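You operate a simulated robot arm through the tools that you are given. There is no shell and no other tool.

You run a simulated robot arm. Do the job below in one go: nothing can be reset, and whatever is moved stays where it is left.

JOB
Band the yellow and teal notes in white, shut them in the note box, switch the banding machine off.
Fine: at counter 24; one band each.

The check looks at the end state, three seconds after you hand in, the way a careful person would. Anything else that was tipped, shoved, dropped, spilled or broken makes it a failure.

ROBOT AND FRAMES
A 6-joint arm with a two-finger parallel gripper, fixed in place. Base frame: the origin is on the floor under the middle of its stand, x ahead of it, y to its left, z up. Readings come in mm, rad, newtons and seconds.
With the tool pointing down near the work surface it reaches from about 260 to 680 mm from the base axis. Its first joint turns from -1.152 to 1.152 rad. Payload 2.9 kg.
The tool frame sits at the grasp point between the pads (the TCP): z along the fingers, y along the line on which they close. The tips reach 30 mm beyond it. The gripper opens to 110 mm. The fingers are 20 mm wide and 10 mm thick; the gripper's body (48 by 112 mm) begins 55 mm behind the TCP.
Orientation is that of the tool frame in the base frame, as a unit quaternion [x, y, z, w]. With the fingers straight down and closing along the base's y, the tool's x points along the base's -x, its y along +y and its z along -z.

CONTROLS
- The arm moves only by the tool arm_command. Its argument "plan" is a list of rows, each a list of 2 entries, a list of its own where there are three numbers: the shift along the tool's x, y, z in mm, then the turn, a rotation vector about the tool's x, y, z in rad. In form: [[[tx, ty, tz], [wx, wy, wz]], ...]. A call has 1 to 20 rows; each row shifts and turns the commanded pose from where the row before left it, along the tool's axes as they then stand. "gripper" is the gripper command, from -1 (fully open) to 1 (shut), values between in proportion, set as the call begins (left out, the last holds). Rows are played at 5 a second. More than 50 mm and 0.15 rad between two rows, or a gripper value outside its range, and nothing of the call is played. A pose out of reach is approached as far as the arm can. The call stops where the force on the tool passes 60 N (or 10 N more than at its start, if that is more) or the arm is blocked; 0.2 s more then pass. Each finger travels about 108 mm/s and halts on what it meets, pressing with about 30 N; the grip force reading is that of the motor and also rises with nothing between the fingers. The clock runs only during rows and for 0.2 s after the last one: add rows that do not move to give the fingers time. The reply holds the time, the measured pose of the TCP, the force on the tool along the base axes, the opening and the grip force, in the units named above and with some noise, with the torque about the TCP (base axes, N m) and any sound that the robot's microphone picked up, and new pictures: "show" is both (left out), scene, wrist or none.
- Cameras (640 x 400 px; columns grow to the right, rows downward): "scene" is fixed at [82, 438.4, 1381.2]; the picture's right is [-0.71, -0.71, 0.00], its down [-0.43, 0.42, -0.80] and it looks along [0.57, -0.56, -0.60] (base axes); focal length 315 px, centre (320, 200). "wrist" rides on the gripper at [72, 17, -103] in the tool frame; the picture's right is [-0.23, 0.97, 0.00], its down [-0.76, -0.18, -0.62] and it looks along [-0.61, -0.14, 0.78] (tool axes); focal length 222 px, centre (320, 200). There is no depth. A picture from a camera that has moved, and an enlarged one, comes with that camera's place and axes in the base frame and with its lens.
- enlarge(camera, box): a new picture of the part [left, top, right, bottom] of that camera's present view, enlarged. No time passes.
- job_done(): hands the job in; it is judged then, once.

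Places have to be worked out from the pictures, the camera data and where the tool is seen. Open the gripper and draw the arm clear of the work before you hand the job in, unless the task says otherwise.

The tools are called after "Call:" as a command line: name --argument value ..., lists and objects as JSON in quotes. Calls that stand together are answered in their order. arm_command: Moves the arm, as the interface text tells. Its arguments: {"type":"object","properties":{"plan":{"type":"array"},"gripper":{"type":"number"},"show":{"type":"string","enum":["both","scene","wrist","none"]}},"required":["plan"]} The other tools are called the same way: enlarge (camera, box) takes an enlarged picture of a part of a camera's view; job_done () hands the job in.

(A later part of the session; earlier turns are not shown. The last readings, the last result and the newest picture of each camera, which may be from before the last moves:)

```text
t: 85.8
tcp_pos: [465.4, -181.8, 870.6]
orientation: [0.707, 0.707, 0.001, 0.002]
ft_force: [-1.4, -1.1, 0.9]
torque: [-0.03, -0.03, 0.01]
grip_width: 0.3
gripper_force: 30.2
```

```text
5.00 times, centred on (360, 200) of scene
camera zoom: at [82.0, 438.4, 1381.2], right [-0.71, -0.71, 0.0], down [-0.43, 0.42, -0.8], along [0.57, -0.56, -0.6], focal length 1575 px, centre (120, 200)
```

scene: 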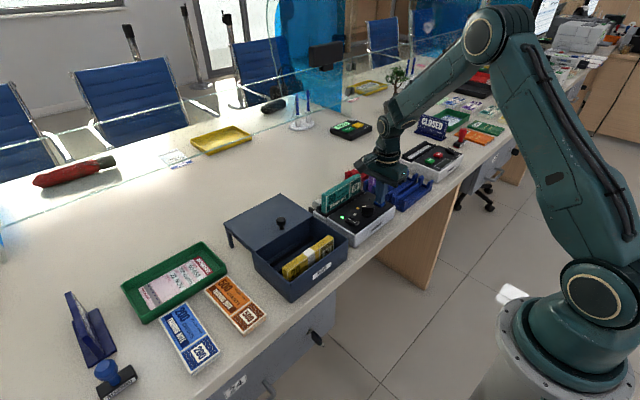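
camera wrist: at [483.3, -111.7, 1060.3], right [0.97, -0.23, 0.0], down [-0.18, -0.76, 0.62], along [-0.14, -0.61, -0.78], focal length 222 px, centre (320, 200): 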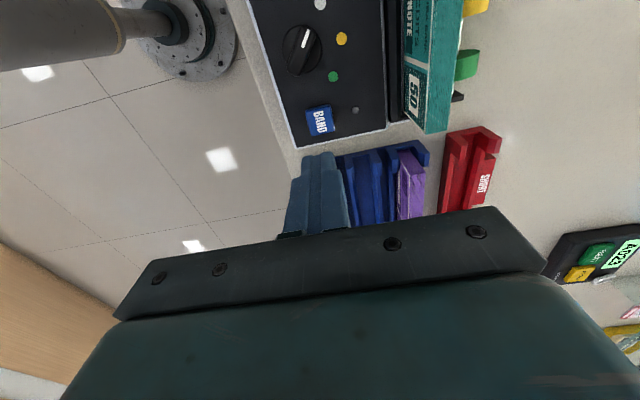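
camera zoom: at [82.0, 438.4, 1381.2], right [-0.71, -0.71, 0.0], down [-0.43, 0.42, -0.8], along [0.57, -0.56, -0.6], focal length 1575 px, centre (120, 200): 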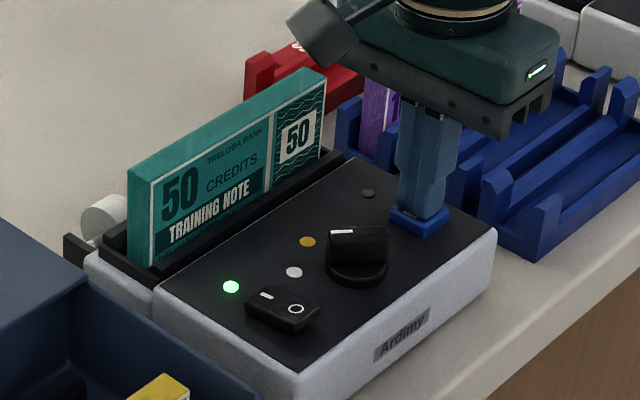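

The button is being compressed but not triggered. One more millimetre.

Call:
arm_command --plan '[[[0, 0, 1], [0, 0, 0]], [[0, 0, 0], [0, 0, 0]]]' --show "scene"

Call:
enlarge --camera "scene" --box '[310, 160, 410, 240]'

```text
t: 86.4
tcp_pos: [465.5, -181.9, 870.0]
orientation: [0.707, 0.707, 0.001, 0.002]
ft_force: [-0.3, -1.3, 1.9]
torque: [-0.04, 0.01, -0.03]
grip_width: 0.0
gripper_force: 30.1
heard: click
```

scene: 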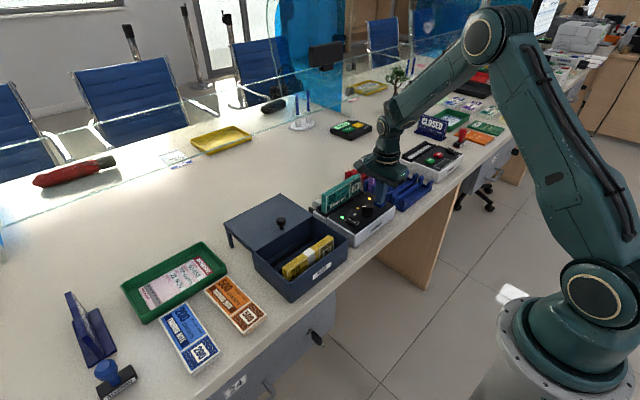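

```text
5.00 times, centred on (360, 200) of scene
camera zoom: at [82.0, 438.4, 1381.2], right [-0.71, -0.71, 0.0], down [-0.43, 0.42, -0.8], along [0.57, -0.56, -0.6], focal length 1575 px, centre (120, 200)
```

zoom: 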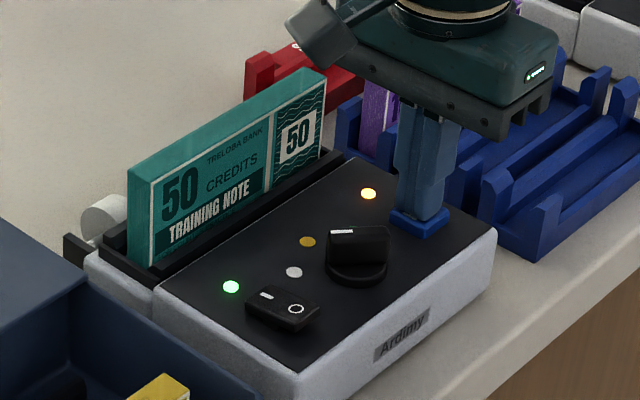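

A click was heard and the busy lamp is amber. Lifting off cleanly and waiting for the cycle.

Call:
arm_command --plan '[[[0, 0, -20], [0, 0, 0]], [[0, 0, -35], [0, 0, 0]], [[0, 0, -30], [0, 0, 0]], [[0, 0, 0], [0, 0, 0]], [[0, 0, 0], [0, 0, 0]], [[0, 0, 0], [0, 0, 0]]]' --show "scene"

Call:
enlarge --camera "scene" --box '[310, 160, 410, 240]'

```text
t: 87.8
tcp_pos: [466.6, -182.1, 955.1]
orientation: [0.706, 0.708, 0.001, 0.002]
ft_force: [0.0, 0.3, -0.6]
torque: [0.01, 0.0, -0.04]
grip_width: 0.1
gripper_force: 30.0
```

scene: 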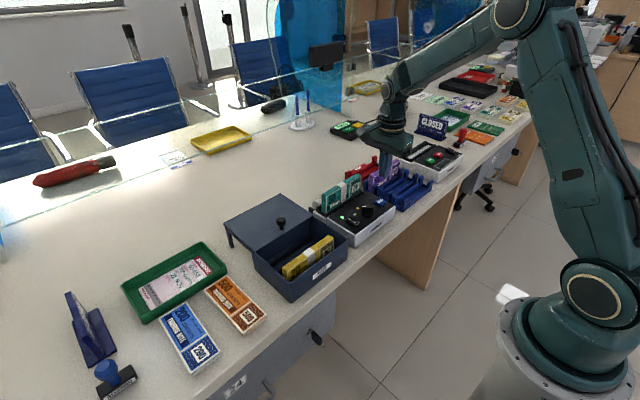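

```text
5.00 times, centred on (360, 200) of scene
camera zoom: at [82.0, 438.4, 1381.2], right [-0.71, -0.71, 0.0], down [-0.43, 0.42, -0.8], along [0.57, -0.56, -0.6], focal length 1575 px, centre (120, 200)
```

zoom: 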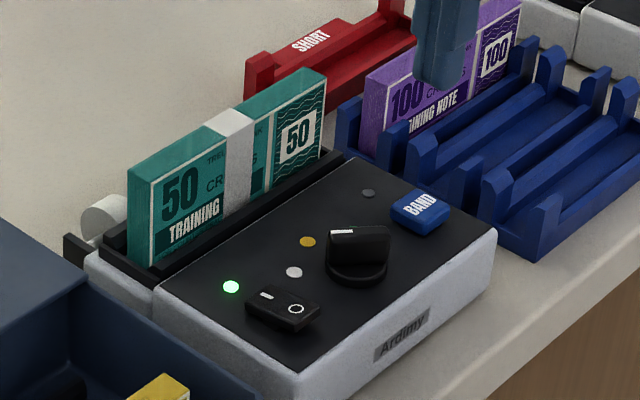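

Teal now carries one white band and the cycle is over. Moving over teal, offset -40 mm from its centre, fingers opening to 45 mm.

Call:
arm_command --plan '[[[5.2, 31.9, 0], [0, 0, 0]], [[5.2, 31.9, 0], [0, 0, 0]], [[5.2, 31.9, 0], [0, 0, 0]], [[0, 0, 0], [0, 0, 0]]]' --gripper 0.18 --show "wrist"

Call:
enlarge --camera "wrist" --box '[200, 0, 440, 220]'

```text
t: 88.8
tcp_pos: [561.2, -167.9, 955.6]
orientation: [0.708, 0.707, 0.001, 0.0]
ft_force: [-0.3, -0.2, 0.8]
torque: [0.01, -0.02, -0.03]
grip_width: 45.0
gripper_force: 0.1
camera wrist: at [578.1, -95.1, 1058.3], right [0.97, -0.23, 0.0], down [-0.18, -0.76, 0.62], along [-0.14, -0.61, -0.78], focal length 222 px, centre (320, 200)
```

wrist: 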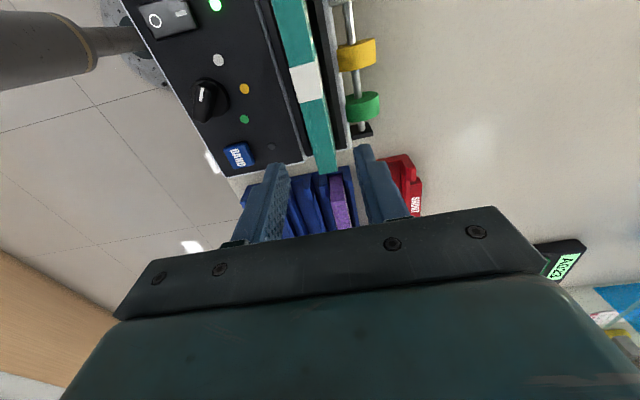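

```text
1.82 times, centred on (320, 110) of wrist
camera zoom: at [578.1, -95.1, 1058.3], right [0.97, -0.23, 0.0], down [-0.18, -0.76, 0.62], along [-0.14, -0.61, -0.78], focal length 404 px, centre (320, 364)
```

zoom: 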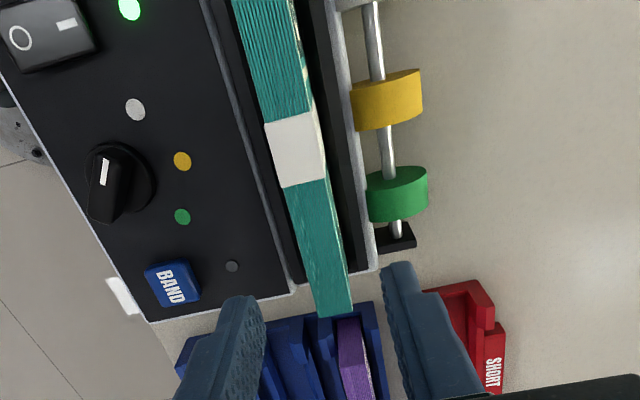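

Teal is centred at x≈561 between the fingers. Descending to 876.

Call:
arm_command --plan '[[[0, -0.5, 30], [0, 0, 0]], [[0, 0, 30], [0, 0, 0]], [[0, 0, 12], [0, 0, 0]], [[0, 0, 7], [0, 0, 0]], [[0, 0, 0], [0, 0, 0]]]' --show "both"

Call:
enlarge --camera "wrist" --box '[200, 0, 440, 240]'

```text
t: 90.0
tcp_pos: [560.6, -166.8, 876.0]
orientation: [0.707, 0.707, 0.001, 0.001]
ft_force: [0.4, 0.6, 0.3]
torque: [0.0, 0.0, 0.0]
grip_width: 45.0
gripper_force: 0.0
camera wrist: at [577.5, -94.6, 979.2], right [0.97, -0.23, 0.0], down [-0.18, -0.76, 0.62], along [-0.14, -0.61, -0.78], focal length 222 px, centre (320, 200)
```

scene: 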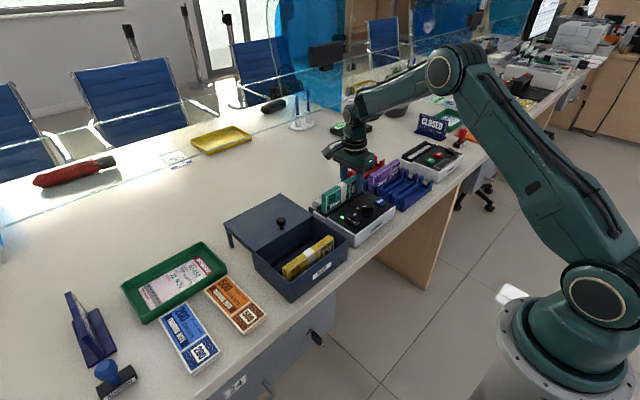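
wrist: 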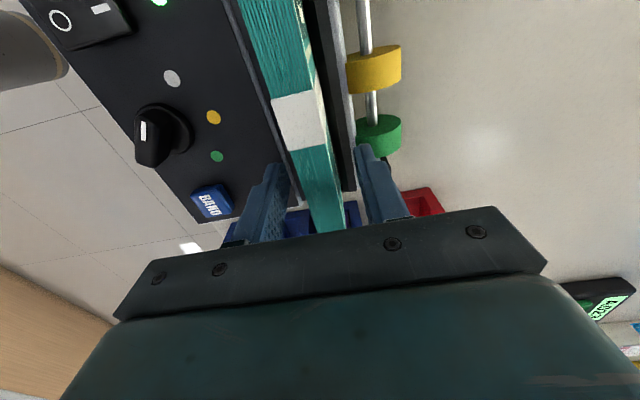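

```text
1.67 times, centred on (320, 120) of wrist
camera zoom: at [577.5, -94.6, 979.2], right [0.97, -0.23, 0.0], down [-0.18, -0.76, 0.62], along [-0.14, -0.61, -0.78], focal length 370 px, centre (320, 333)
```

zoom: 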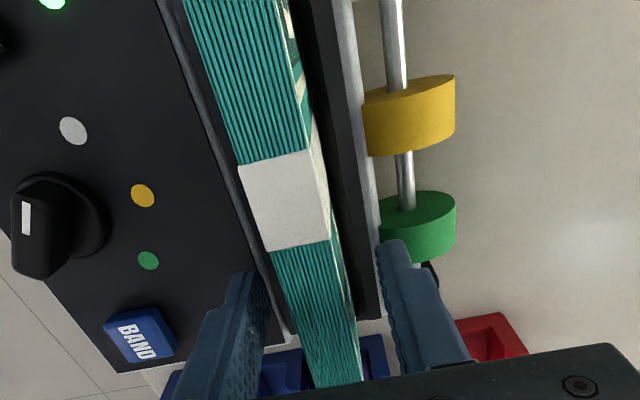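

Clear of the band. Closing on teal.

Call:
arm_command --plan '[[[0, 0, 0], [0, 0, 0]], [[0, 0, 0], [0, 0, 0]], [[0, 0, 0], [0, 0, 0]]]' --gripper 1 --show "none"

```text
t: 90.8
tcp_pos: [561.8, -165.8, 876.3]
orientation: [0.708, 0.707, 0.001, 0.001]
ft_force: [0.1, 0.0, -0.6]
torque: [-0.02, -0.04, -0.01]
grip_width: 17.5
gripper_force: 29.9
```

Gripped. Lifting to about 978 so the stack clears the lid knob on the way.

Call:
arm_command --plan '[[[0, 0, -10], [0, 0, 0]], [[0, 0, -25], [0, 0, 0]], [[0, 0, -35], [0, 0, 0]], [[0, 0, -32], [0, 0, 0]], [[0, 0, 0], [0, 0, 0]]]' --show "both"

Call:
enlarge --camera "scene" --box '[300, 130, 400, 210]'

```text
t: 92.0
tcp_pos: [560.9, -167.5, 977.6]
orientation: [0.707, 0.707, 0.001, 0.001]
ft_force: [-0.3, -0.1, -1.5]
torque: [-0.03, -0.03, -0.05]
grip_width: 17.8
gripper_force: 30.2
camera wrist: at [577.8, -95.8, 1081.4], right [0.97, -0.23, 0.0], down [-0.18, -0.76, 0.62], along [-0.14, -0.61, -0.78], focal length 222 px, centre (320, 200)
```

scene: 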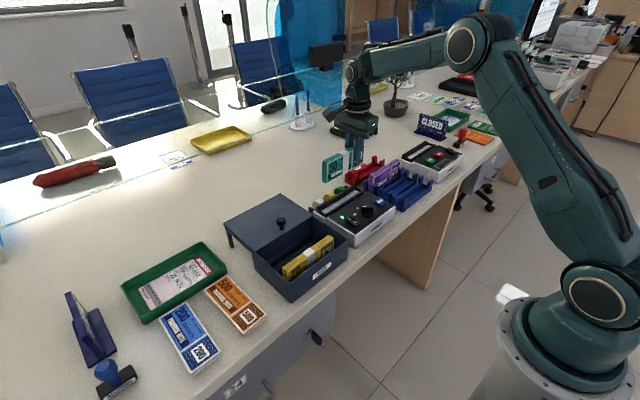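
wrist: 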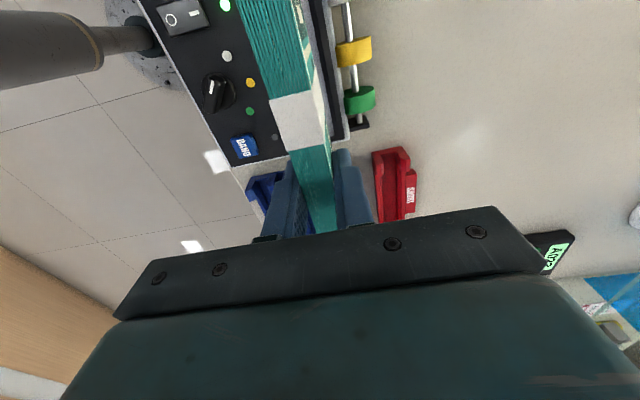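

```text
5.00 times, centred on (350, 170) of scene
camera zoom: at [82.0, 438.4, 1381.2], right [-0.71, -0.71, 0.0], down [-0.43, 0.42, -0.8], along [0.57, -0.56, -0.6], focal length 1575 px, centre (170, 350)
```

zoom: 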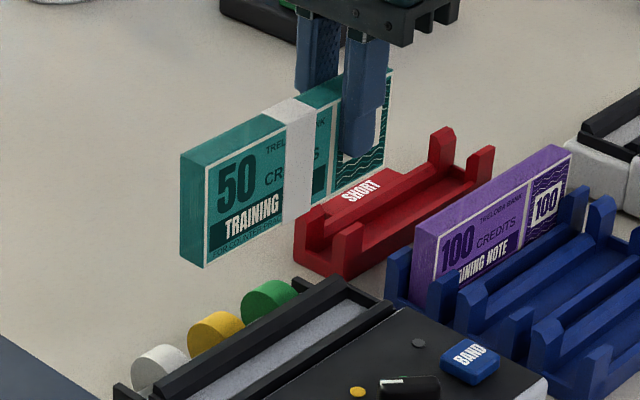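

Teal with its white band is held level. Carrying it above the rear slot (x≈517.5).

Call:
arm_command --plan '[[[44.4, -8.7, 0], [0, 0, 0]], [[44.4, -8.7, 0], [0, 0, 0]], [[44.4, -8.7, 0], [0, 0, 0]], [[44.4, -8.7, 0], [0, 0, 0]], [[44.4, -8.7, 0], [0, 0, 0]], [[0, 0, 0], [0, 0, 0]], [[0, 0, 0], [0, 0, 0]]]' --show "both"

Call:
enlarge --camera "wrist" --box '[180, 0, 480, 240]'

Call:
enlarge --camera "scene" --box '[220, 160, 360, 310]'

```text
t: 93.6
tcp_pos: [517.6, 55.3, 977.5]
orientation: [0.707, 0.708, 0.001, 0.003]
ft_force: [-1.1, -1.0, -0.9]
torque: [0.0, -0.01, 0.02]
grip_width: 17.3
gripper_force: 30.0
camera wrist: at [535.0, 127.6, 1081.6], right [0.97, -0.23, 0.0], down [-0.18, -0.76, 0.62], along [-0.14, -0.61, -0.78], focal length 222 px, centre (320, 200)
```

scene: 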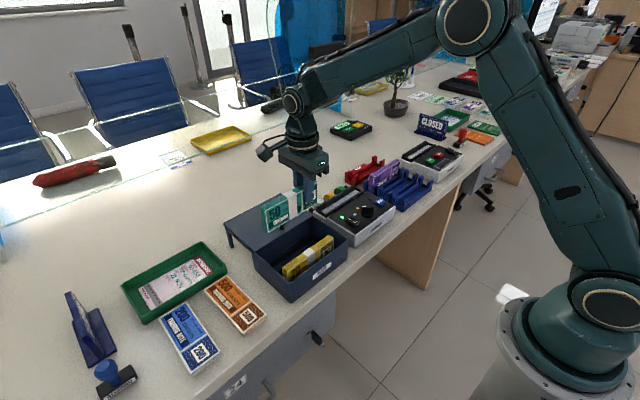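
wrist: 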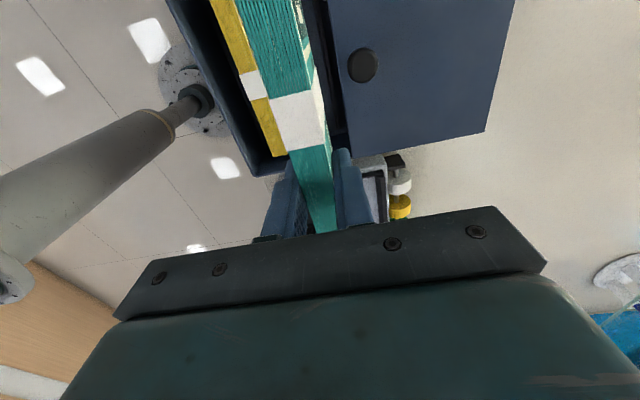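

```text
1.67 times, centred on (330, 120) of wrist
camera zoom: at [535.0, 127.6, 1081.6], right [0.97, -0.23, 0.0], down [-0.18, -0.76, 0.62], along [-0.14, -0.61, -0.78], focal length 370 px, centre (303, 333)
```

zoom: 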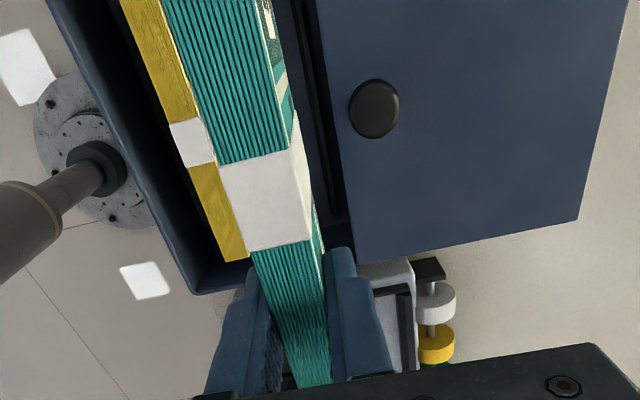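

```text
2.67 times, centred on (290, 235) of scene
camera zoom: at [82.0, 438.4, 1381.2], right [-0.71, -0.71, 0.0], down [-0.43, 0.42, -0.8], along [0.57, -0.56, -0.6], focal length 840 px, centre (400, 107)
```

zoom: 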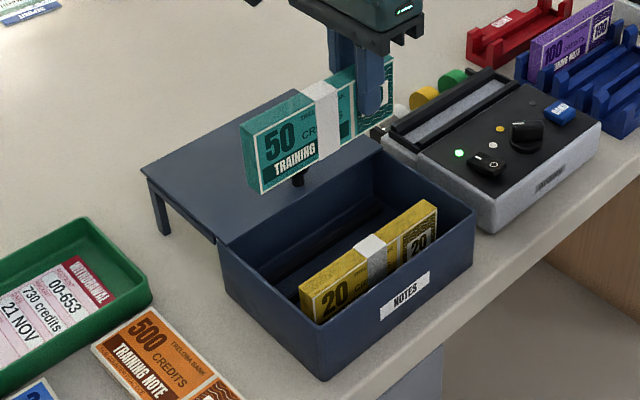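

The lid edge sits at x≈542, close to where the rear finger will pass. I'll enlarge to gauge the finger's true thickness at lid height.

Call:
enlarge --camera "wrist" --box '[260, 130, 400, 250]'

Call:
enlarge --camera "scene" --box '[255, 150, 345, 240]'

```text
3.33 times, centred on (330, 190) of wrist
camera zoom: at [535.0, 127.6, 1081.6], right [0.97, -0.23, 0.0], down [-0.18, -0.76, 0.62], along [-0.14, -0.61, -0.78], focal length 740 px, centre (287, 233)
```

zoom: 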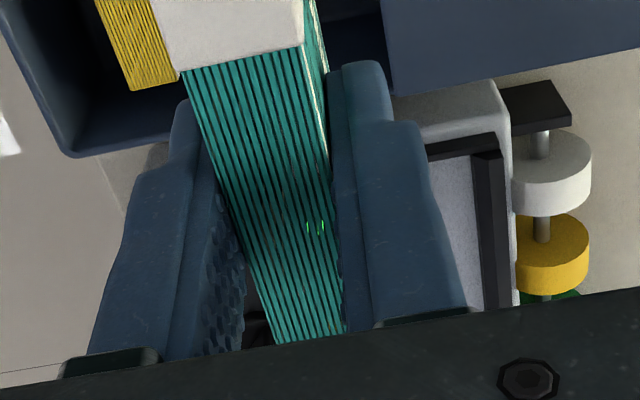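

```text
4.44 times, centred on (300, 195) of scene
camera zoom: at [82.0, 438.4, 1381.2], right [-0.71, -0.71, 0.0], down [-0.43, 0.42, -0.8], along [0.57, -0.56, -0.6], focal length 1400 px, centre (409, 222)
```

zoom: 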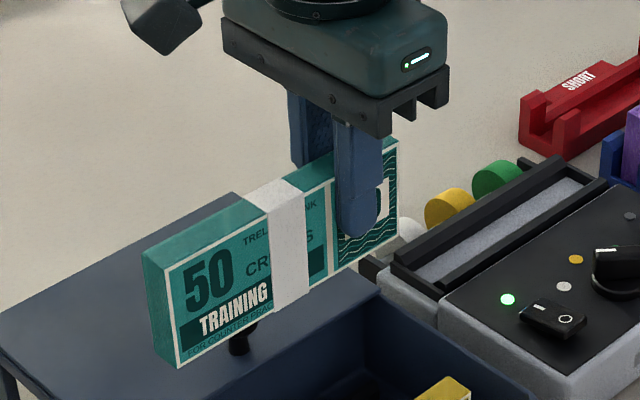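

The finger thickens to ~16 mm above TCP+3, which would brush the lid edge at this grip height. I'll take teal back to the machine slot and regrip 14 mm higher so only the thin finger part passes the lid.

Call:
arm_command --plan '[[[-44.4, 8.7, 0], [0, 0, 0]], [[-44.4, 8.7, 0], [0, 0, 0]], [[-44.4, 8.7, 0], [0, 0, 0]], [[-44.4, 8.7, 0], [0, 0, 0]], [[-44.4, 8.7, 0], [0, 0, 0]], [[0, 0, 0], [0, 0, 0]], [[0, 0, 0], [0, 0, 0]]]' --show "wrist"

Call:
enlarge --camera "wrist" --box '[180, 0, 440, 200]'

Call:
enlarge --camera "scene" --box '[300, 130, 400, 230]'

```text
t: 95.2
tcp_pos: [564.8, -167.8, 978.2]
orientation: [0.707, 0.707, 0.0, 0.001]
ft_force: [0.2, -0.8, -0.9]
torque: [-0.02, 0.03, -0.04]
grip_width: 17.7
gripper_force: 29.7
camera wrist: at [580.7, -95.5, 1082.6], right [0.97, -0.23, 0.0], down [-0.18, -0.76, 0.62], along [-0.14, -0.61, -0.78], focal length 222 px, centre (320, 200)
```

wrist: 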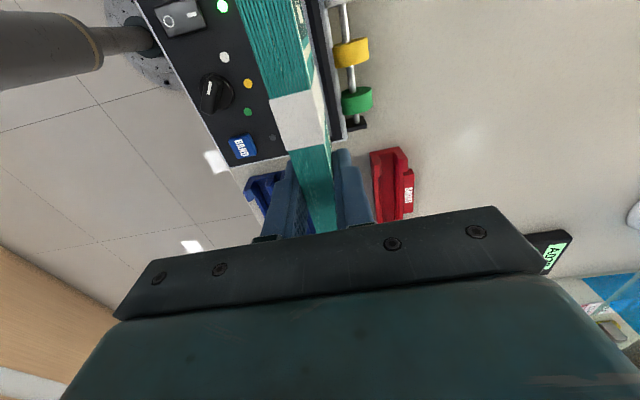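

```text
2.00 times, centred on (310, 100) of wrist
camera zoom: at [580.7, -95.5, 1082.6], right [0.97, -0.23, 0.0], down [-0.18, -0.76, 0.62], along [-0.14, -0.61, -0.78], focal length 444 px, centre (340, 400)
```

zoom: 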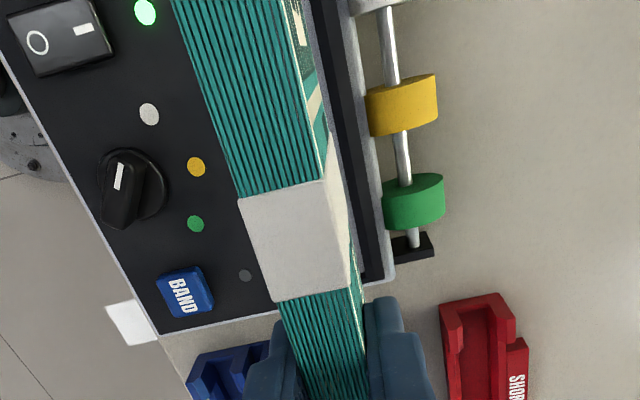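

```text
4.00 times, centred on (350, 180) of scene
camera zoom: at [82.0, 438.3, 1381.2], right [-0.71, -0.71, 0.0], down [-0.43, 0.42, -0.8], along [0.57, -0.56, -0.6], focal length 1260 px, centre (200, 280)
```

zoom: 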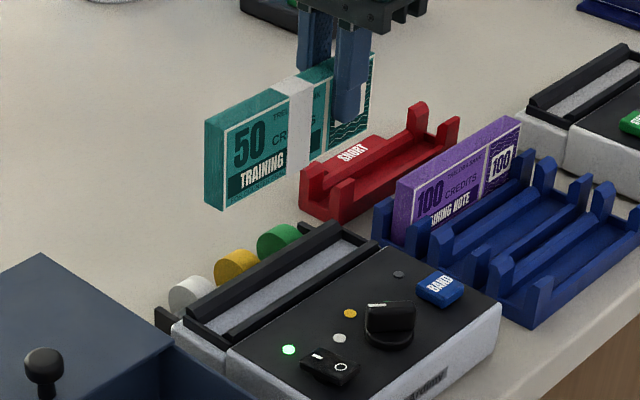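

The x reading looks a little off from before; I'll re-read with a still row before lowering.

Call:
arm_command --plan '[[[0, 0, 0], [0, 0, 0]], [[0, 0, 0], [0, 0, 0]]]' --show "wrist"

Call:
enlarge --camera "wrist" --box '[230, 0, 370, 110]'

```text
t: 95.8
tcp_pos: [563.8, -166.4, 980.2]
orientation: [0.707, 0.707, 0.001, 0.002]
ft_force: [-0.8, -0.8, -0.7]
torque: [-0.07, 0.06, 0.0]
grip_width: 17.7
gripper_force: 30.1
camera wrist: at [580.7, -95.2, 1082.6], right [0.97, -0.23, 0.0], down [-0.18, -0.76, 0.62], along [-0.14, -0.61, -0.78], focal length 222 px, centre (320, 200)
```

wrist: 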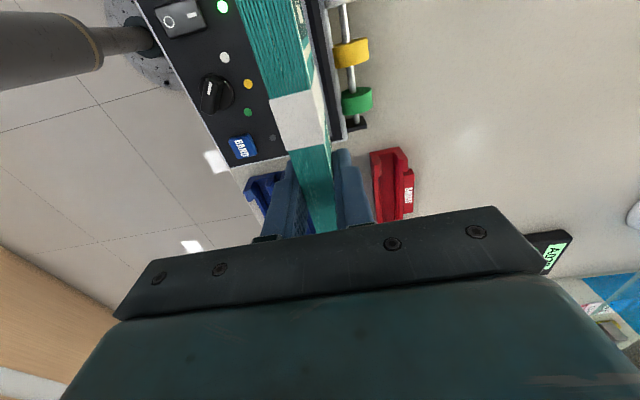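

```text
3.64 times, centred on (300, 55) of wrist
camera zoom: at [580.7, -95.2, 1082.6], right [0.97, -0.23, 0.0], down [-0.18, -0.76, 0.62], along [-0.14, -0.61, -0.78], focal length 808 px, centre (393, 727)
```

zoom: 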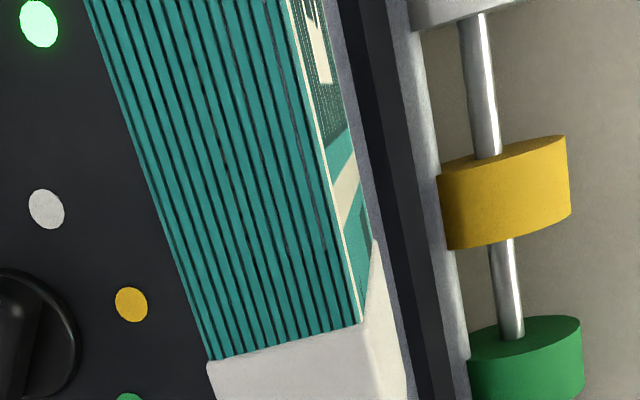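

The arm really is ~3 mm further in +x than before (picture agrees). Correcting by -2.5 mm in x, then lowering most of the way.

Call:
arm_command --plan '[[[0, -2.5, 20], [0, 0, 0]], [[0, 0, 25], [0, 0, 0]], [[0, 0, 0], [0, 0, 0]]]' --show "wrist"

Call:
enlarge --camera "wrist" --box '[180, 0, 440, 200]'

Call:
enlarge --camera "scene" --box '[300, 150, 400, 230]'

```text
t: 96.6
tcp_pos: [561.0, -166.6, 933.3]
orientation: [0.708, 0.707, 0.001, 0.001]
ft_force: [-0.5, -0.6, -2.1]
torque: [-0.04, -0.01, 0.0]
grip_width: 17.6
gripper_force: 29.6
camera wrist: at [577.1, -95.4, 1036.8], right [0.97, -0.23, 0.0], down [-0.18, -0.76, 0.62], along [-0.14, -0.61, -0.78], focal length 222 px, centre (320, 200)
```

wrist: 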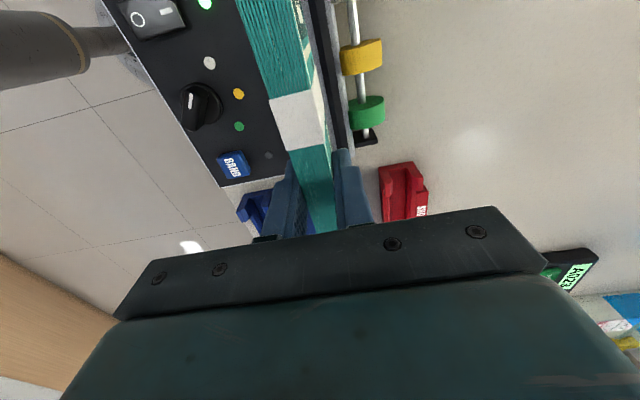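

```text
2.00 times, centred on (310, 100) of wrist
camera zoom: at [577.1, -95.4, 1036.8], right [0.97, -0.23, 0.0], down [-0.18, -0.76, 0.62], along [-0.14, -0.61, -0.78], focal length 444 px, centre (340, 400)
```

zoom: 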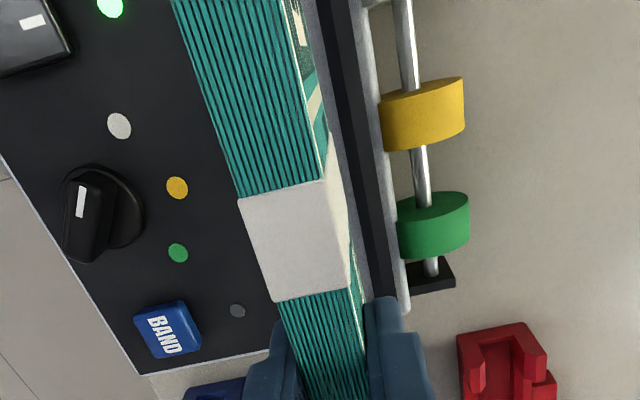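

```text
5.00 times, centred on (350, 190) of scene
camera zoom: at [82.0, 438.4, 1381.2], right [-0.71, -0.71, 0.0], down [-0.43, 0.42, -0.8], along [0.57, -0.56, -0.6], focal length 1575 px, centre (170, 250)
```

zoom: 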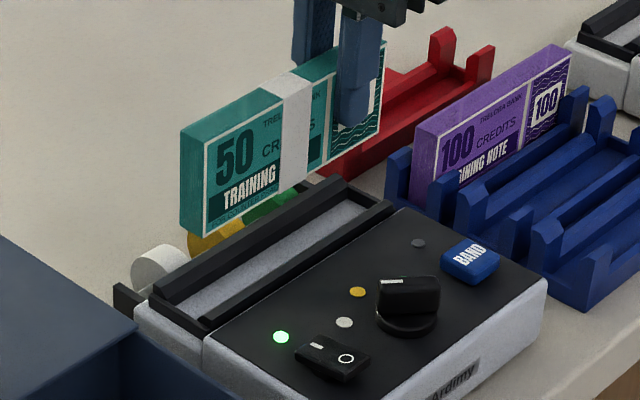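

Now at x≈561. Lowering 50 mm more into the funnel.

Call:
arm_command --plan '[[[0, 0, 25], [0, 0, 0]], [[0, 0, 15], [0, 0, 0]], [[0, 0, 6], [0, 0, 0]], [[0, 0, 4], [0, 0, 0]], [[0, 0, 0], [0, 0, 0]]]' --show "scene"

Call:
enlarge --camera "scene" --box '[300, 150, 400, 230]'

```text
t: 97.8
tcp_pos: [559.7, -166.1, 882.5]
orientation: [0.708, 0.706, 0.001, 0.001]
ft_force: [0.5, 0.3, -0.8]
torque: [-0.06, -0.03, 0.04]
grip_width: 17.8
gripper_force: 30.2
```

scene: 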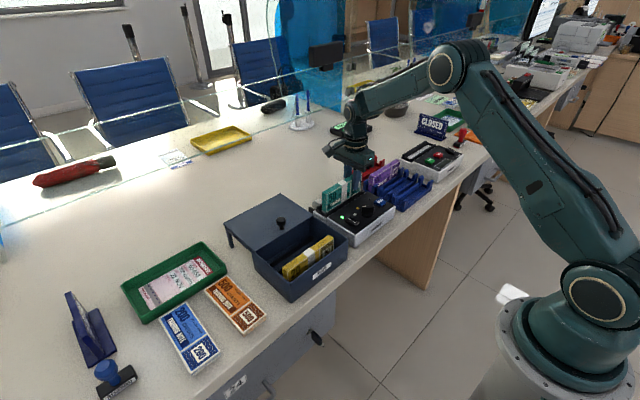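

```text
5.00 times, centred on (350, 190) of scene
camera zoom: at [82.0, 438.4, 1381.2], right [-0.71, -0.71, 0.0], down [-0.43, 0.42, -0.8], along [0.57, -0.56, -0.6], focal length 1575 px, centre (170, 250)
```

zoom: 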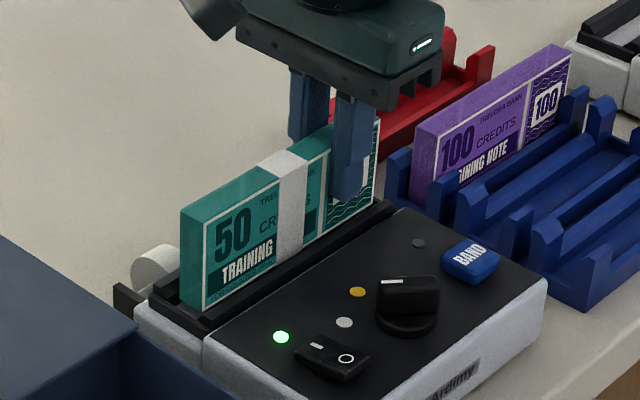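

Entering the slot cleanly. Stepping down to the floor.

Call:
arm_command --plan '[[[0, 0.5, 1.5], [0, 0, 0]], [[0, 0, 1.5], [0, 0, 0]], [[0, 0, 1.5], [0, 0, 0]], [[0, 0, 0], [0, 0, 0]]]' --show "none"

```text
t: 98.8
tcp_pos: [558.5, -166.5, 878.5]
orientation: [0.707, 0.707, 0.001, 0.001]
ft_force: [-0.4, -0.8, -0.7]
torque: [-0.11, 0.0, 0.02]
grip_width: 17.4
gripper_force: 30.2
```

Call:
arm_command --plan '[[[0, 0.5, 1.5], [0, 0, 0]], [[0, 0, 1.2], [0, 0, 0]], [[0, 0, 0], [0, 0, 0]]]' --show "none"

```text
t: 99.6
tcp_pos: [559.1, -166.4, 876.0]
orientation: [0.707, 0.707, 0.0, 0.001]
ft_force: [-0.3, -0.5, 1.8]
torque: [0.28, 0.02, 0.0]
grip_width: 17.3
gripper_force: 30.3
```

Floor contact just made (small lift force and torque). Opening to 24 mm to release without a drop.

Call:
arm_command --plan '[[[0, 0, 0], [0, 0, 0]], [[0, 0, 0], [0, 0, 0]], [[0, 0, 0], [0, 0, 0]]]' --gripper 0.4 --show "both"

Call:
enlarge --camera "scene" --box '[300, 150, 400, 230]'

Call:
enlarge --camera "wrist" --box '[200, 0, 440, 240]'

```text
t: 100.4
tcp_pos: [561.1, -166.5, 874.6]
orientation: [0.707, 0.707, 0.001, 0.002]
ft_force: [0.3, 0.5, 0.1]
torque: [0.01, 0.0, -0.02]
grip_width: 32.8
gripper_force: 0.0
camera wrist: at [576.7, -94.7, 979.1], right [0.97, -0.23, 0.0], down [-0.18, -0.76, 0.62], along [-0.14, -0.61, -0.78], focal length 222 px, centre (320, 200)
```

scene: 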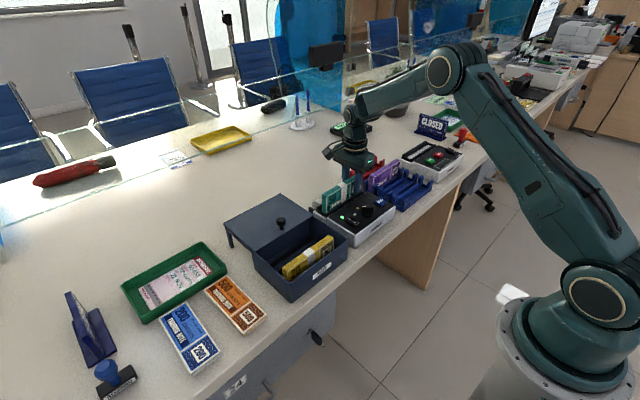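
wrist: 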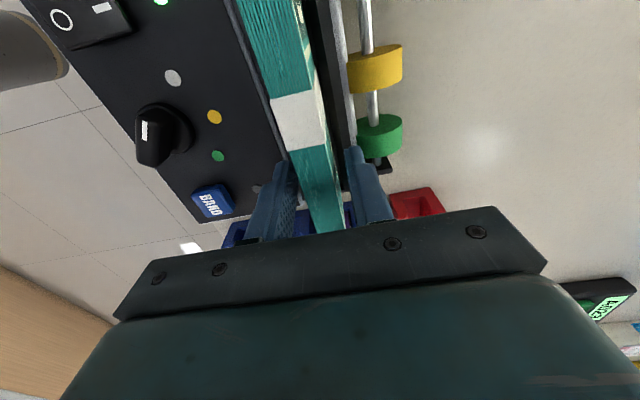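

```text
5.00 times, centred on (350, 190) of scene
camera zoom: at [82.0, 438.4, 1381.2], right [-0.71, -0.71, 0.0], down [-0.43, 0.42, -0.8], along [0.57, -0.56, -0.6], focal length 1575 px, centre (170, 250)
```

zoom: 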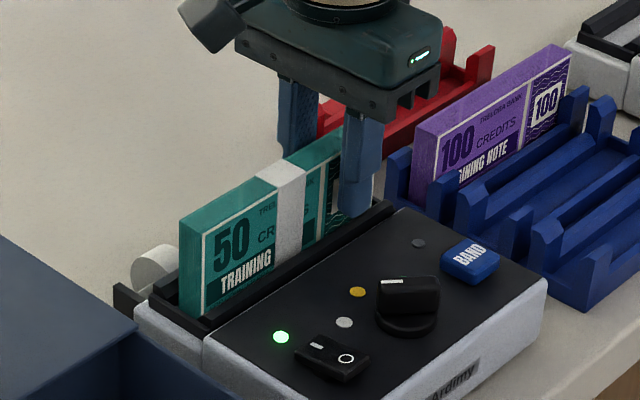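

```text
1.67 times, centred on (320, 120) of wrist
camera zoom: at [576.7, -94.7, 979.1], right [0.97, -0.23, 0.0], down [-0.18, -0.76, 0.62], along [-0.14, -0.61, -0.78], focal length 370 px, centre (320, 333)
```

zoom: 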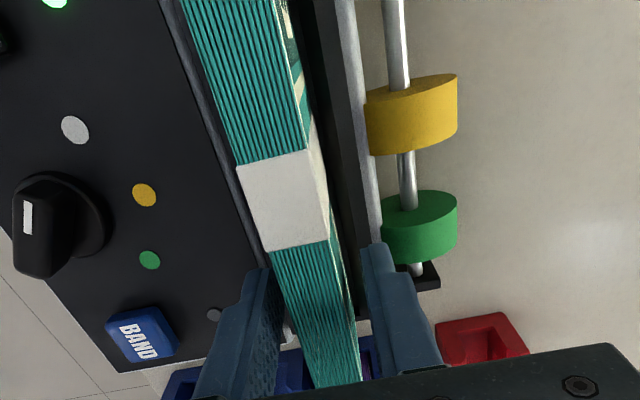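

Stack stands upright. Raising 14 mm in place, then regripping higher.

Call:
arm_command --plan '[[[0, 0, -7], [0, 0, 0]], [[0, 0, -7.5], [0, 0, 0]], [[0, 0, 0], [0, 0, 0]]]' --show "none"

```text
t: 101.2
tcp_pos: [559.6, -166.0, 890.2]
orientation: [0.707, 0.707, 0.001, 0.001]
ft_force: [-0.3, -0.1, -1.3]
torque: [-0.01, 0.02, 0.01]
grip_width: 33.1
gripper_force: 0.0
```

Call:
arm_command --plan '[[[0, 0, 0], [0, 0, 0]], [[0, 0, 0], [0, 0, 0]], [[0, 0, 0], [0, 0, 0]]]' --gripper 1 --show "both"

Call:
enlarge --camera "scene" --box '[300, 150, 400, 230]'

```text
t: 102.0
tcp_pos: [560.4, -165.7, 890.0]
orientation: [0.707, 0.707, 0.002, 0.001]
ft_force: [0.3, 0.0, 1.3]
torque: [0.02, 0.0, -0.04]
grip_width: 17.2
gripper_force: 29.7
camera wrist: at [576.3, -94.6, 994.3], right [0.97, -0.23, 0.0], down [-0.18, -0.76, 0.62], along [-0.14, -0.61, -0.78], focal length 222 px, centre (320, 200)
```

scene: 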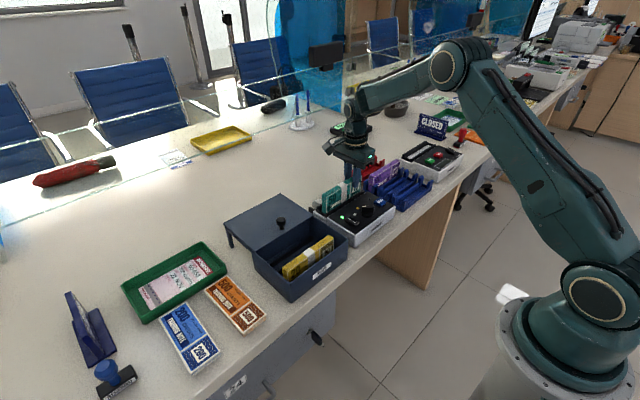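
wrist: 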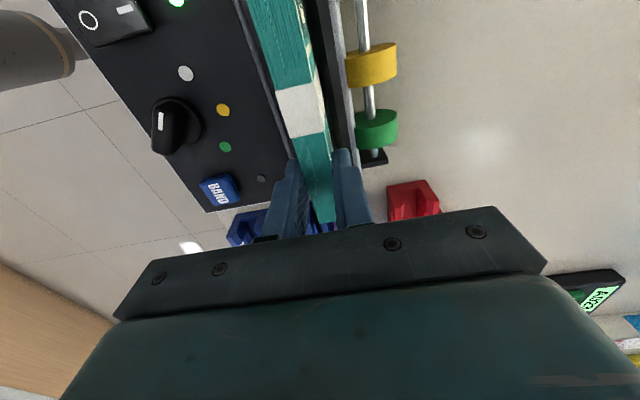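

```text
5.00 times, centred on (350, 190) of scene
camera zoom: at [82.0, 438.4, 1381.2], right [-0.71, -0.71, 0.0], down [-0.43, 0.42, -0.8], along [0.57, -0.56, -0.6], focal length 1575 px, centre (170, 250)
```

zoom: 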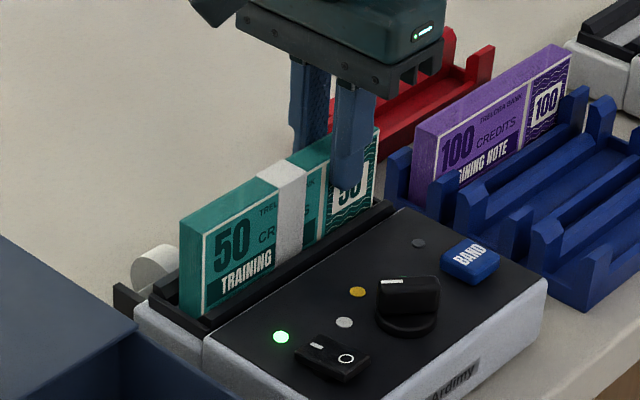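

Regripped higher with about 24 mm of overlap. Lifting slowly and checking for slip or sag.

Call:
arm_command --plan '[[[0, 0, -8], [0, 0, 0]], [[0, 0, -22], [0, 0, 0]], [[0, 0, -35], [0, 0, 0]], [[0, 0, -35], [0, 0, 0]], [[0, 0, 0], [0, 0, 0]]]' --show "both"

Call:
enlarge --camera "scene" --box '[300, 130, 400, 210]'

```text
t: 103.2
tcp_pos: [560.8, -168.1, 992.1]
orientation: [0.708, 0.707, 0.001, 0.002]
ft_force: [0.4, 0.0, -1.5]
torque: [-0.09, 0.01, 0.0]
grip_width: 17.5
gripper_force: 29.9
camera wrist: at [576.9, -96.9, 1095.5], right [0.97, -0.23, 0.0], down [-0.18, -0.76, 0.62], along [-0.14, -0.61, -0.78], focal length 222 px, centre (320, 200)
```

scene: 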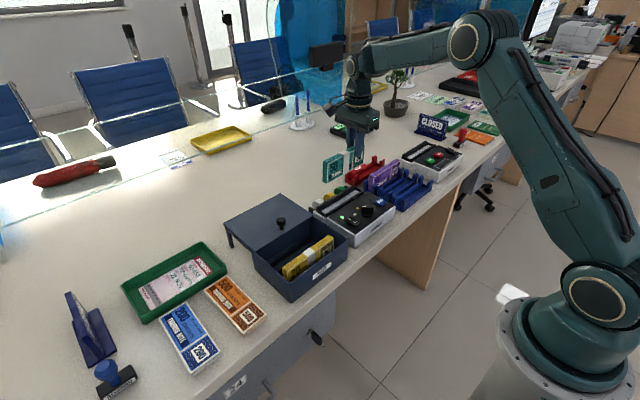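
wrist: 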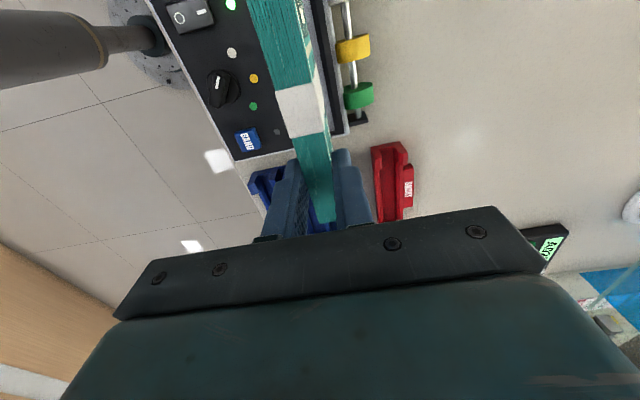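

```text
5.00 times, centred on (350, 170) of scene
camera zoom: at [82.0, 438.4, 1381.2], right [-0.71, -0.71, 0.0], down [-0.43, 0.42, -0.8], along [0.57, -0.56, -0.6], focal length 1575 px, centre (170, 350)
```

zoom: 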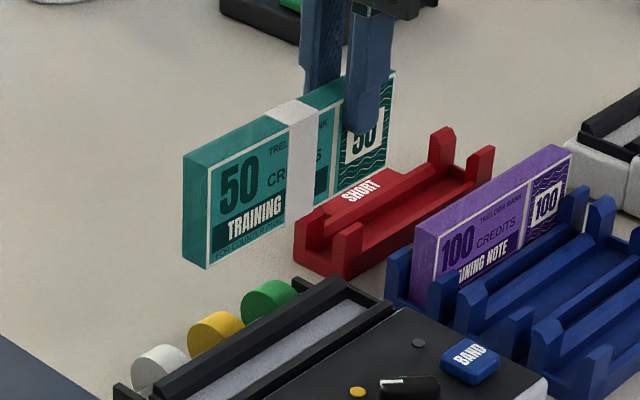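

Held level. Carrying it to above the rear slot again (x≈518).

Call:
arm_command --plan '[[[44.4, -8.6, 0], [0, 0, 0]], [[44.4, -8.6, 0], [0, 0, 0]], [[44.4, -8.6, 0], [0, 0, 0]], [[44.4, -8.6, 0], [0, 0, 0]], [[44.4, -8.6, 0], [0, 0, 0]], [[0, 0, 0], [0, 0, 0]], [[0, 0, 0], [0, 0, 0]]]' --show "wrist"

Call:
enlarge --camera "wrist" --box '[180, 0, 480, 240]'

```text
t: 104.8
tcp_pos: [516.6, 55.5, 989.4]
orientation: [0.708, 0.707, 0.0, 0.001]
ft_force: [0.2, -0.5, -1.4]
torque: [-0.07, 0.02, 0.03]
grip_width: 17.2
gripper_force: 29.6
camera wrist: at [533.3, 126.4, 1093.1], right [0.97, -0.23, 0.0], down [-0.18, -0.76, 0.62], along [-0.14, -0.61, -0.78], focal length 222 px, centre (320, 200)
```

wrist: 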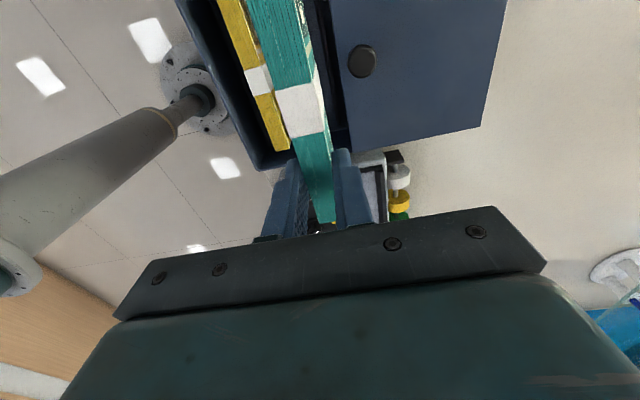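

```text
1.67 times, centred on (330, 120) of wrist
camera zoom: at [533.3, 126.4, 1093.1], right [0.97, -0.23, 0.0], down [-0.18, -0.76, 0.62], along [-0.14, -0.61, -0.78], focal length 370 px, centre (303, 333)
```

zoom: 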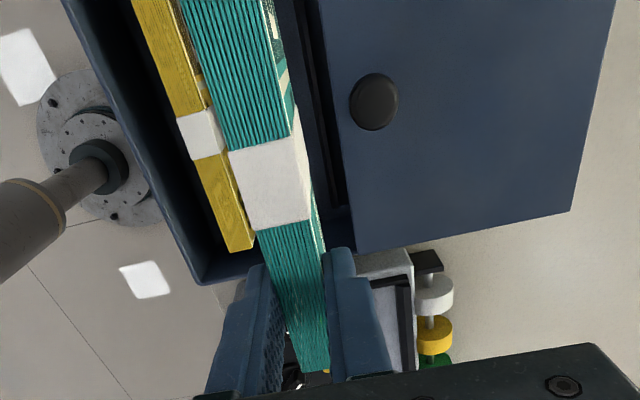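

Lowering to TCP ≈891, with the stack partly in the box, then checking alignment.

Call:
arm_command --plan '[[[0, 0, 35], [0, 0, 0]], [[0, 0, 35], [0, 0, 0]], [[0, 0, 20], [0, 0, 0]], [[0, 0, 9], [0, 0, 0]], [[0, 0, 0], [0, 0, 0]]]' --show "both"

Call:
enlarge --camera "wrist" --box '[180, 0, 480, 240]'

Call:
enlarge --camera "scene" --box '[220, 170, 360, 310]'

```text
t: 106.0
tcp_pos: [516.8, 53.7, 891.3]
orientation: [0.707, 0.707, 0.0, 0.001]
ft_force: [1.2, 0.3, -0.9]
torque: [-0.02, 0.0, -0.01]
grip_width: 17.1
gripper_force: 29.8
camera wrist: at [533.6, 125.6, 994.5], right [0.97, -0.23, 0.0], down [-0.18, -0.76, 0.62], along [-0.14, -0.61, -0.78], focal length 222 px, centre (320, 200)
```

scene: 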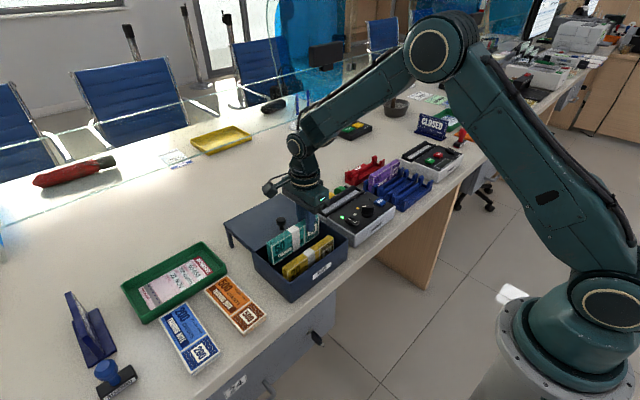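
wrist: 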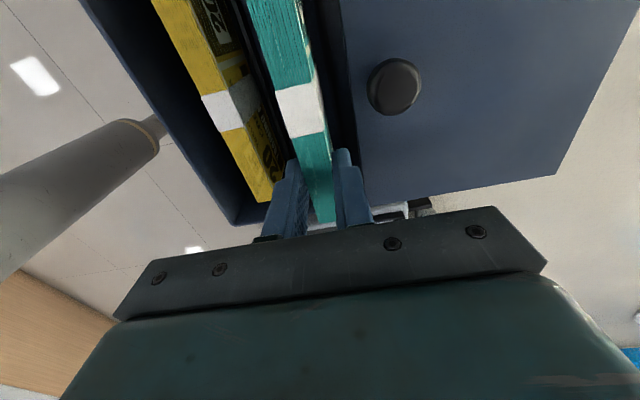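

```text
1.67 times, centred on (330, 120) of wrist
camera zoom: at [533.6, 125.6, 994.5], right [0.97, -0.23, 0.0], down [-0.18, -0.76, 0.62], along [-0.14, -0.61, -0.78], focal length 370 px, centre (303, 333)
```

zoom: 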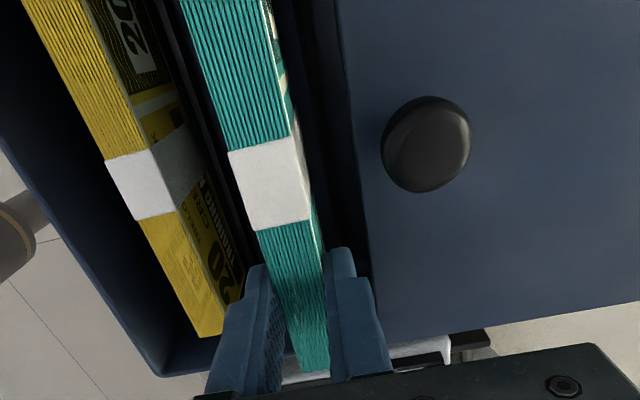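

```text
2.86 times, centred on (290, 240) of scene
camera zoom: at [82.0, 438.4, 1381.2], right [-0.71, -0.71, 0.0], down [-0.43, 0.42, -0.8], along [0.57, -0.56, -0.6], focal length 900 px, centre (406, 86)
```

zoom: 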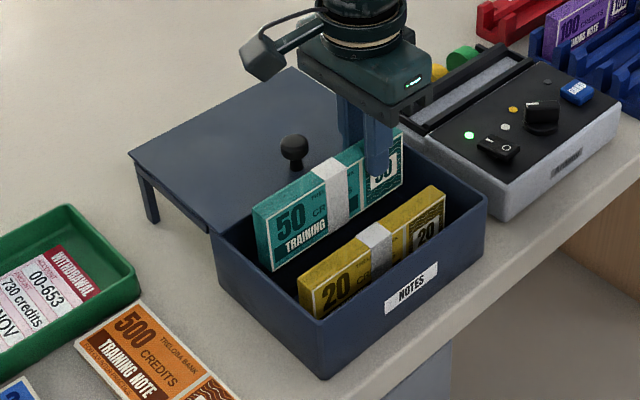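

Teal is entering the rear slot between lid edge and yellow with clearance. Lowering 24 mm more.

Call:
arm_command --plan '[[[0, 0.5, 10], [0, 0, 0]], [[0, 0, 8], [0, 0, 0]], [[0, 0, 6], [0, 0, 0]], [[0, 0, 0], [0, 0, 0]]]' --show "both"

Call:
enlarge --camera "wrist" --box '[230, 0, 430, 240]'

Call:
enlarge --camera "scene" --box '[230, 180, 350, 300]'

```text
t: 107.0
tcp_pos: [517.6, 56.0, 866.5]
orientation: [0.707, 0.707, 0.001, 0.001]
ft_force: [1.3, 0.2, -1.7]
torque: [-0.08, 0.02, 0.03]
grip_width: 17.4
gripper_force: 30.0
camera wrist: at [534.3, 126.8, 970.3], right [0.97, -0.23, 0.0], down [-0.18, -0.76, 0.62], along [-0.14, -0.61, -0.78], focal length 222 px, centre (320, 200)
```

scene: 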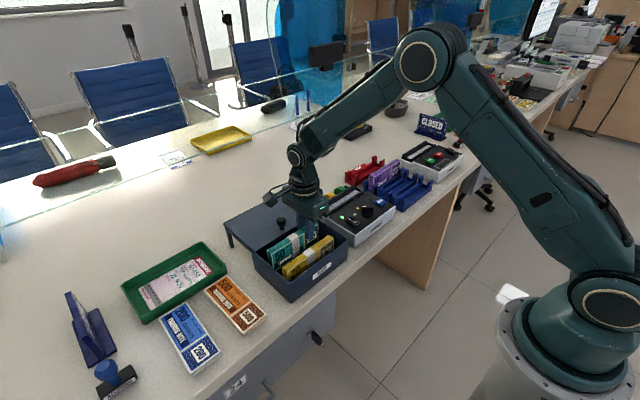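
wrist: 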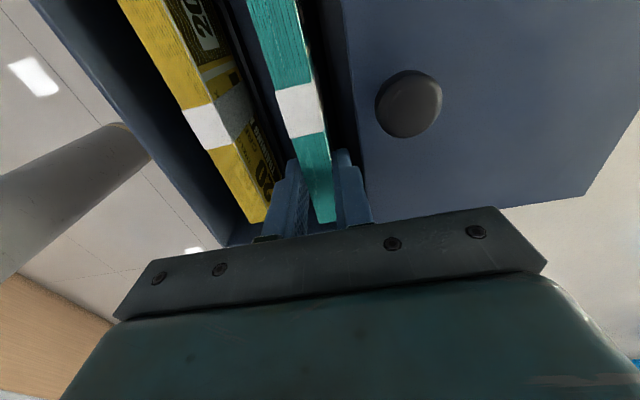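

```text
1.67 times, centred on (330, 120) of wrist
camera zoom: at [534.3, 126.8, 970.3], right [0.97, -0.23, 0.0], down [-0.18, -0.76, 0.62], along [-0.14, -0.61, -0.78], focal length 370 px, centre (303, 333)
```

zoom: 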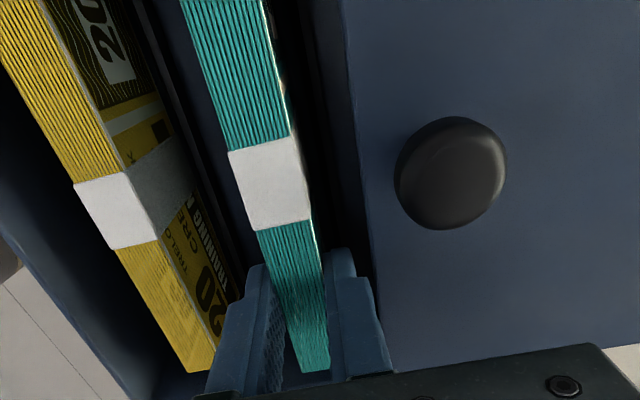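

```text
3.33 times, centred on (290, 240) of scene
camera zoom: at [82.0, 438.4, 1381.2], right [-0.71, -0.71, 0.0], down [-0.43, 0.42, -0.8], along [0.57, -0.56, -0.6], focal length 1050 px, centre (420, 67)
```

zoom: 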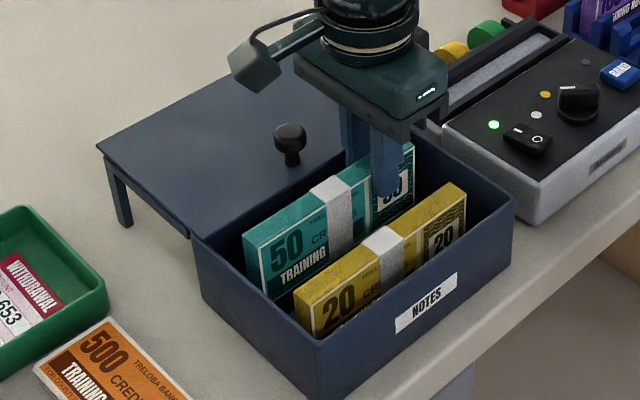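

Still clear. Stepping down to the box floor (expected contact near TCP 855).

Call:
arm_command --plan '[[[0, 0, 3], [0, 0, 0]], [[0, 0, 2], [0, 0, 0]], [[0, 0, 2], [0, 0, 0]], [[0, 0, 0], [0, 0, 0]]]' --show "none"

```text
t: 108.0
tcp_pos: [517.6, 54.8, 859.7]
orientation: [0.707, 0.707, 0.0, 0.002]
ft_force: [-0.3, -0.1, -1.0]
torque: [-0.04, -0.01, 0.01]
grip_width: 17.2
gripper_force: 30.6
```

Call:
arm_command --plan '[[[0, 0, 1.5], [0, 0, 0]], [[0, 0, 1.5], [0, 0, 0]], [[0, 0, 0], [0, 0, 0]]]' --show "none"

```text
t: 108.8
tcp_pos: [517.6, 55.5, 857.3]
orientation: [0.707, 0.707, 0.002, 0.001]
ft_force: [0.1, -0.2, -1.1]
torque: [-0.03, 0.0, 0.01]
grip_width: 17.3
gripper_force: 29.9
```

Call:
arm_command --plan '[[[0, 0, 1.5], [0, 0, 0]], [[0, 0, 1], [0, 0, 0]], [[0, 0, 0], [0, 0, 0]]]' --show "none"

```text
t: 109.6
tcp_pos: [517.5, 54.7, 855.7]
orientation: [0.707, 0.707, 0.002, 0.001]
ft_force: [-1.8, -0.2, 5.9]
torque: [0.36, 0.19, 0.08]
grip_width: 17.3
gripper_force: 30.2
```

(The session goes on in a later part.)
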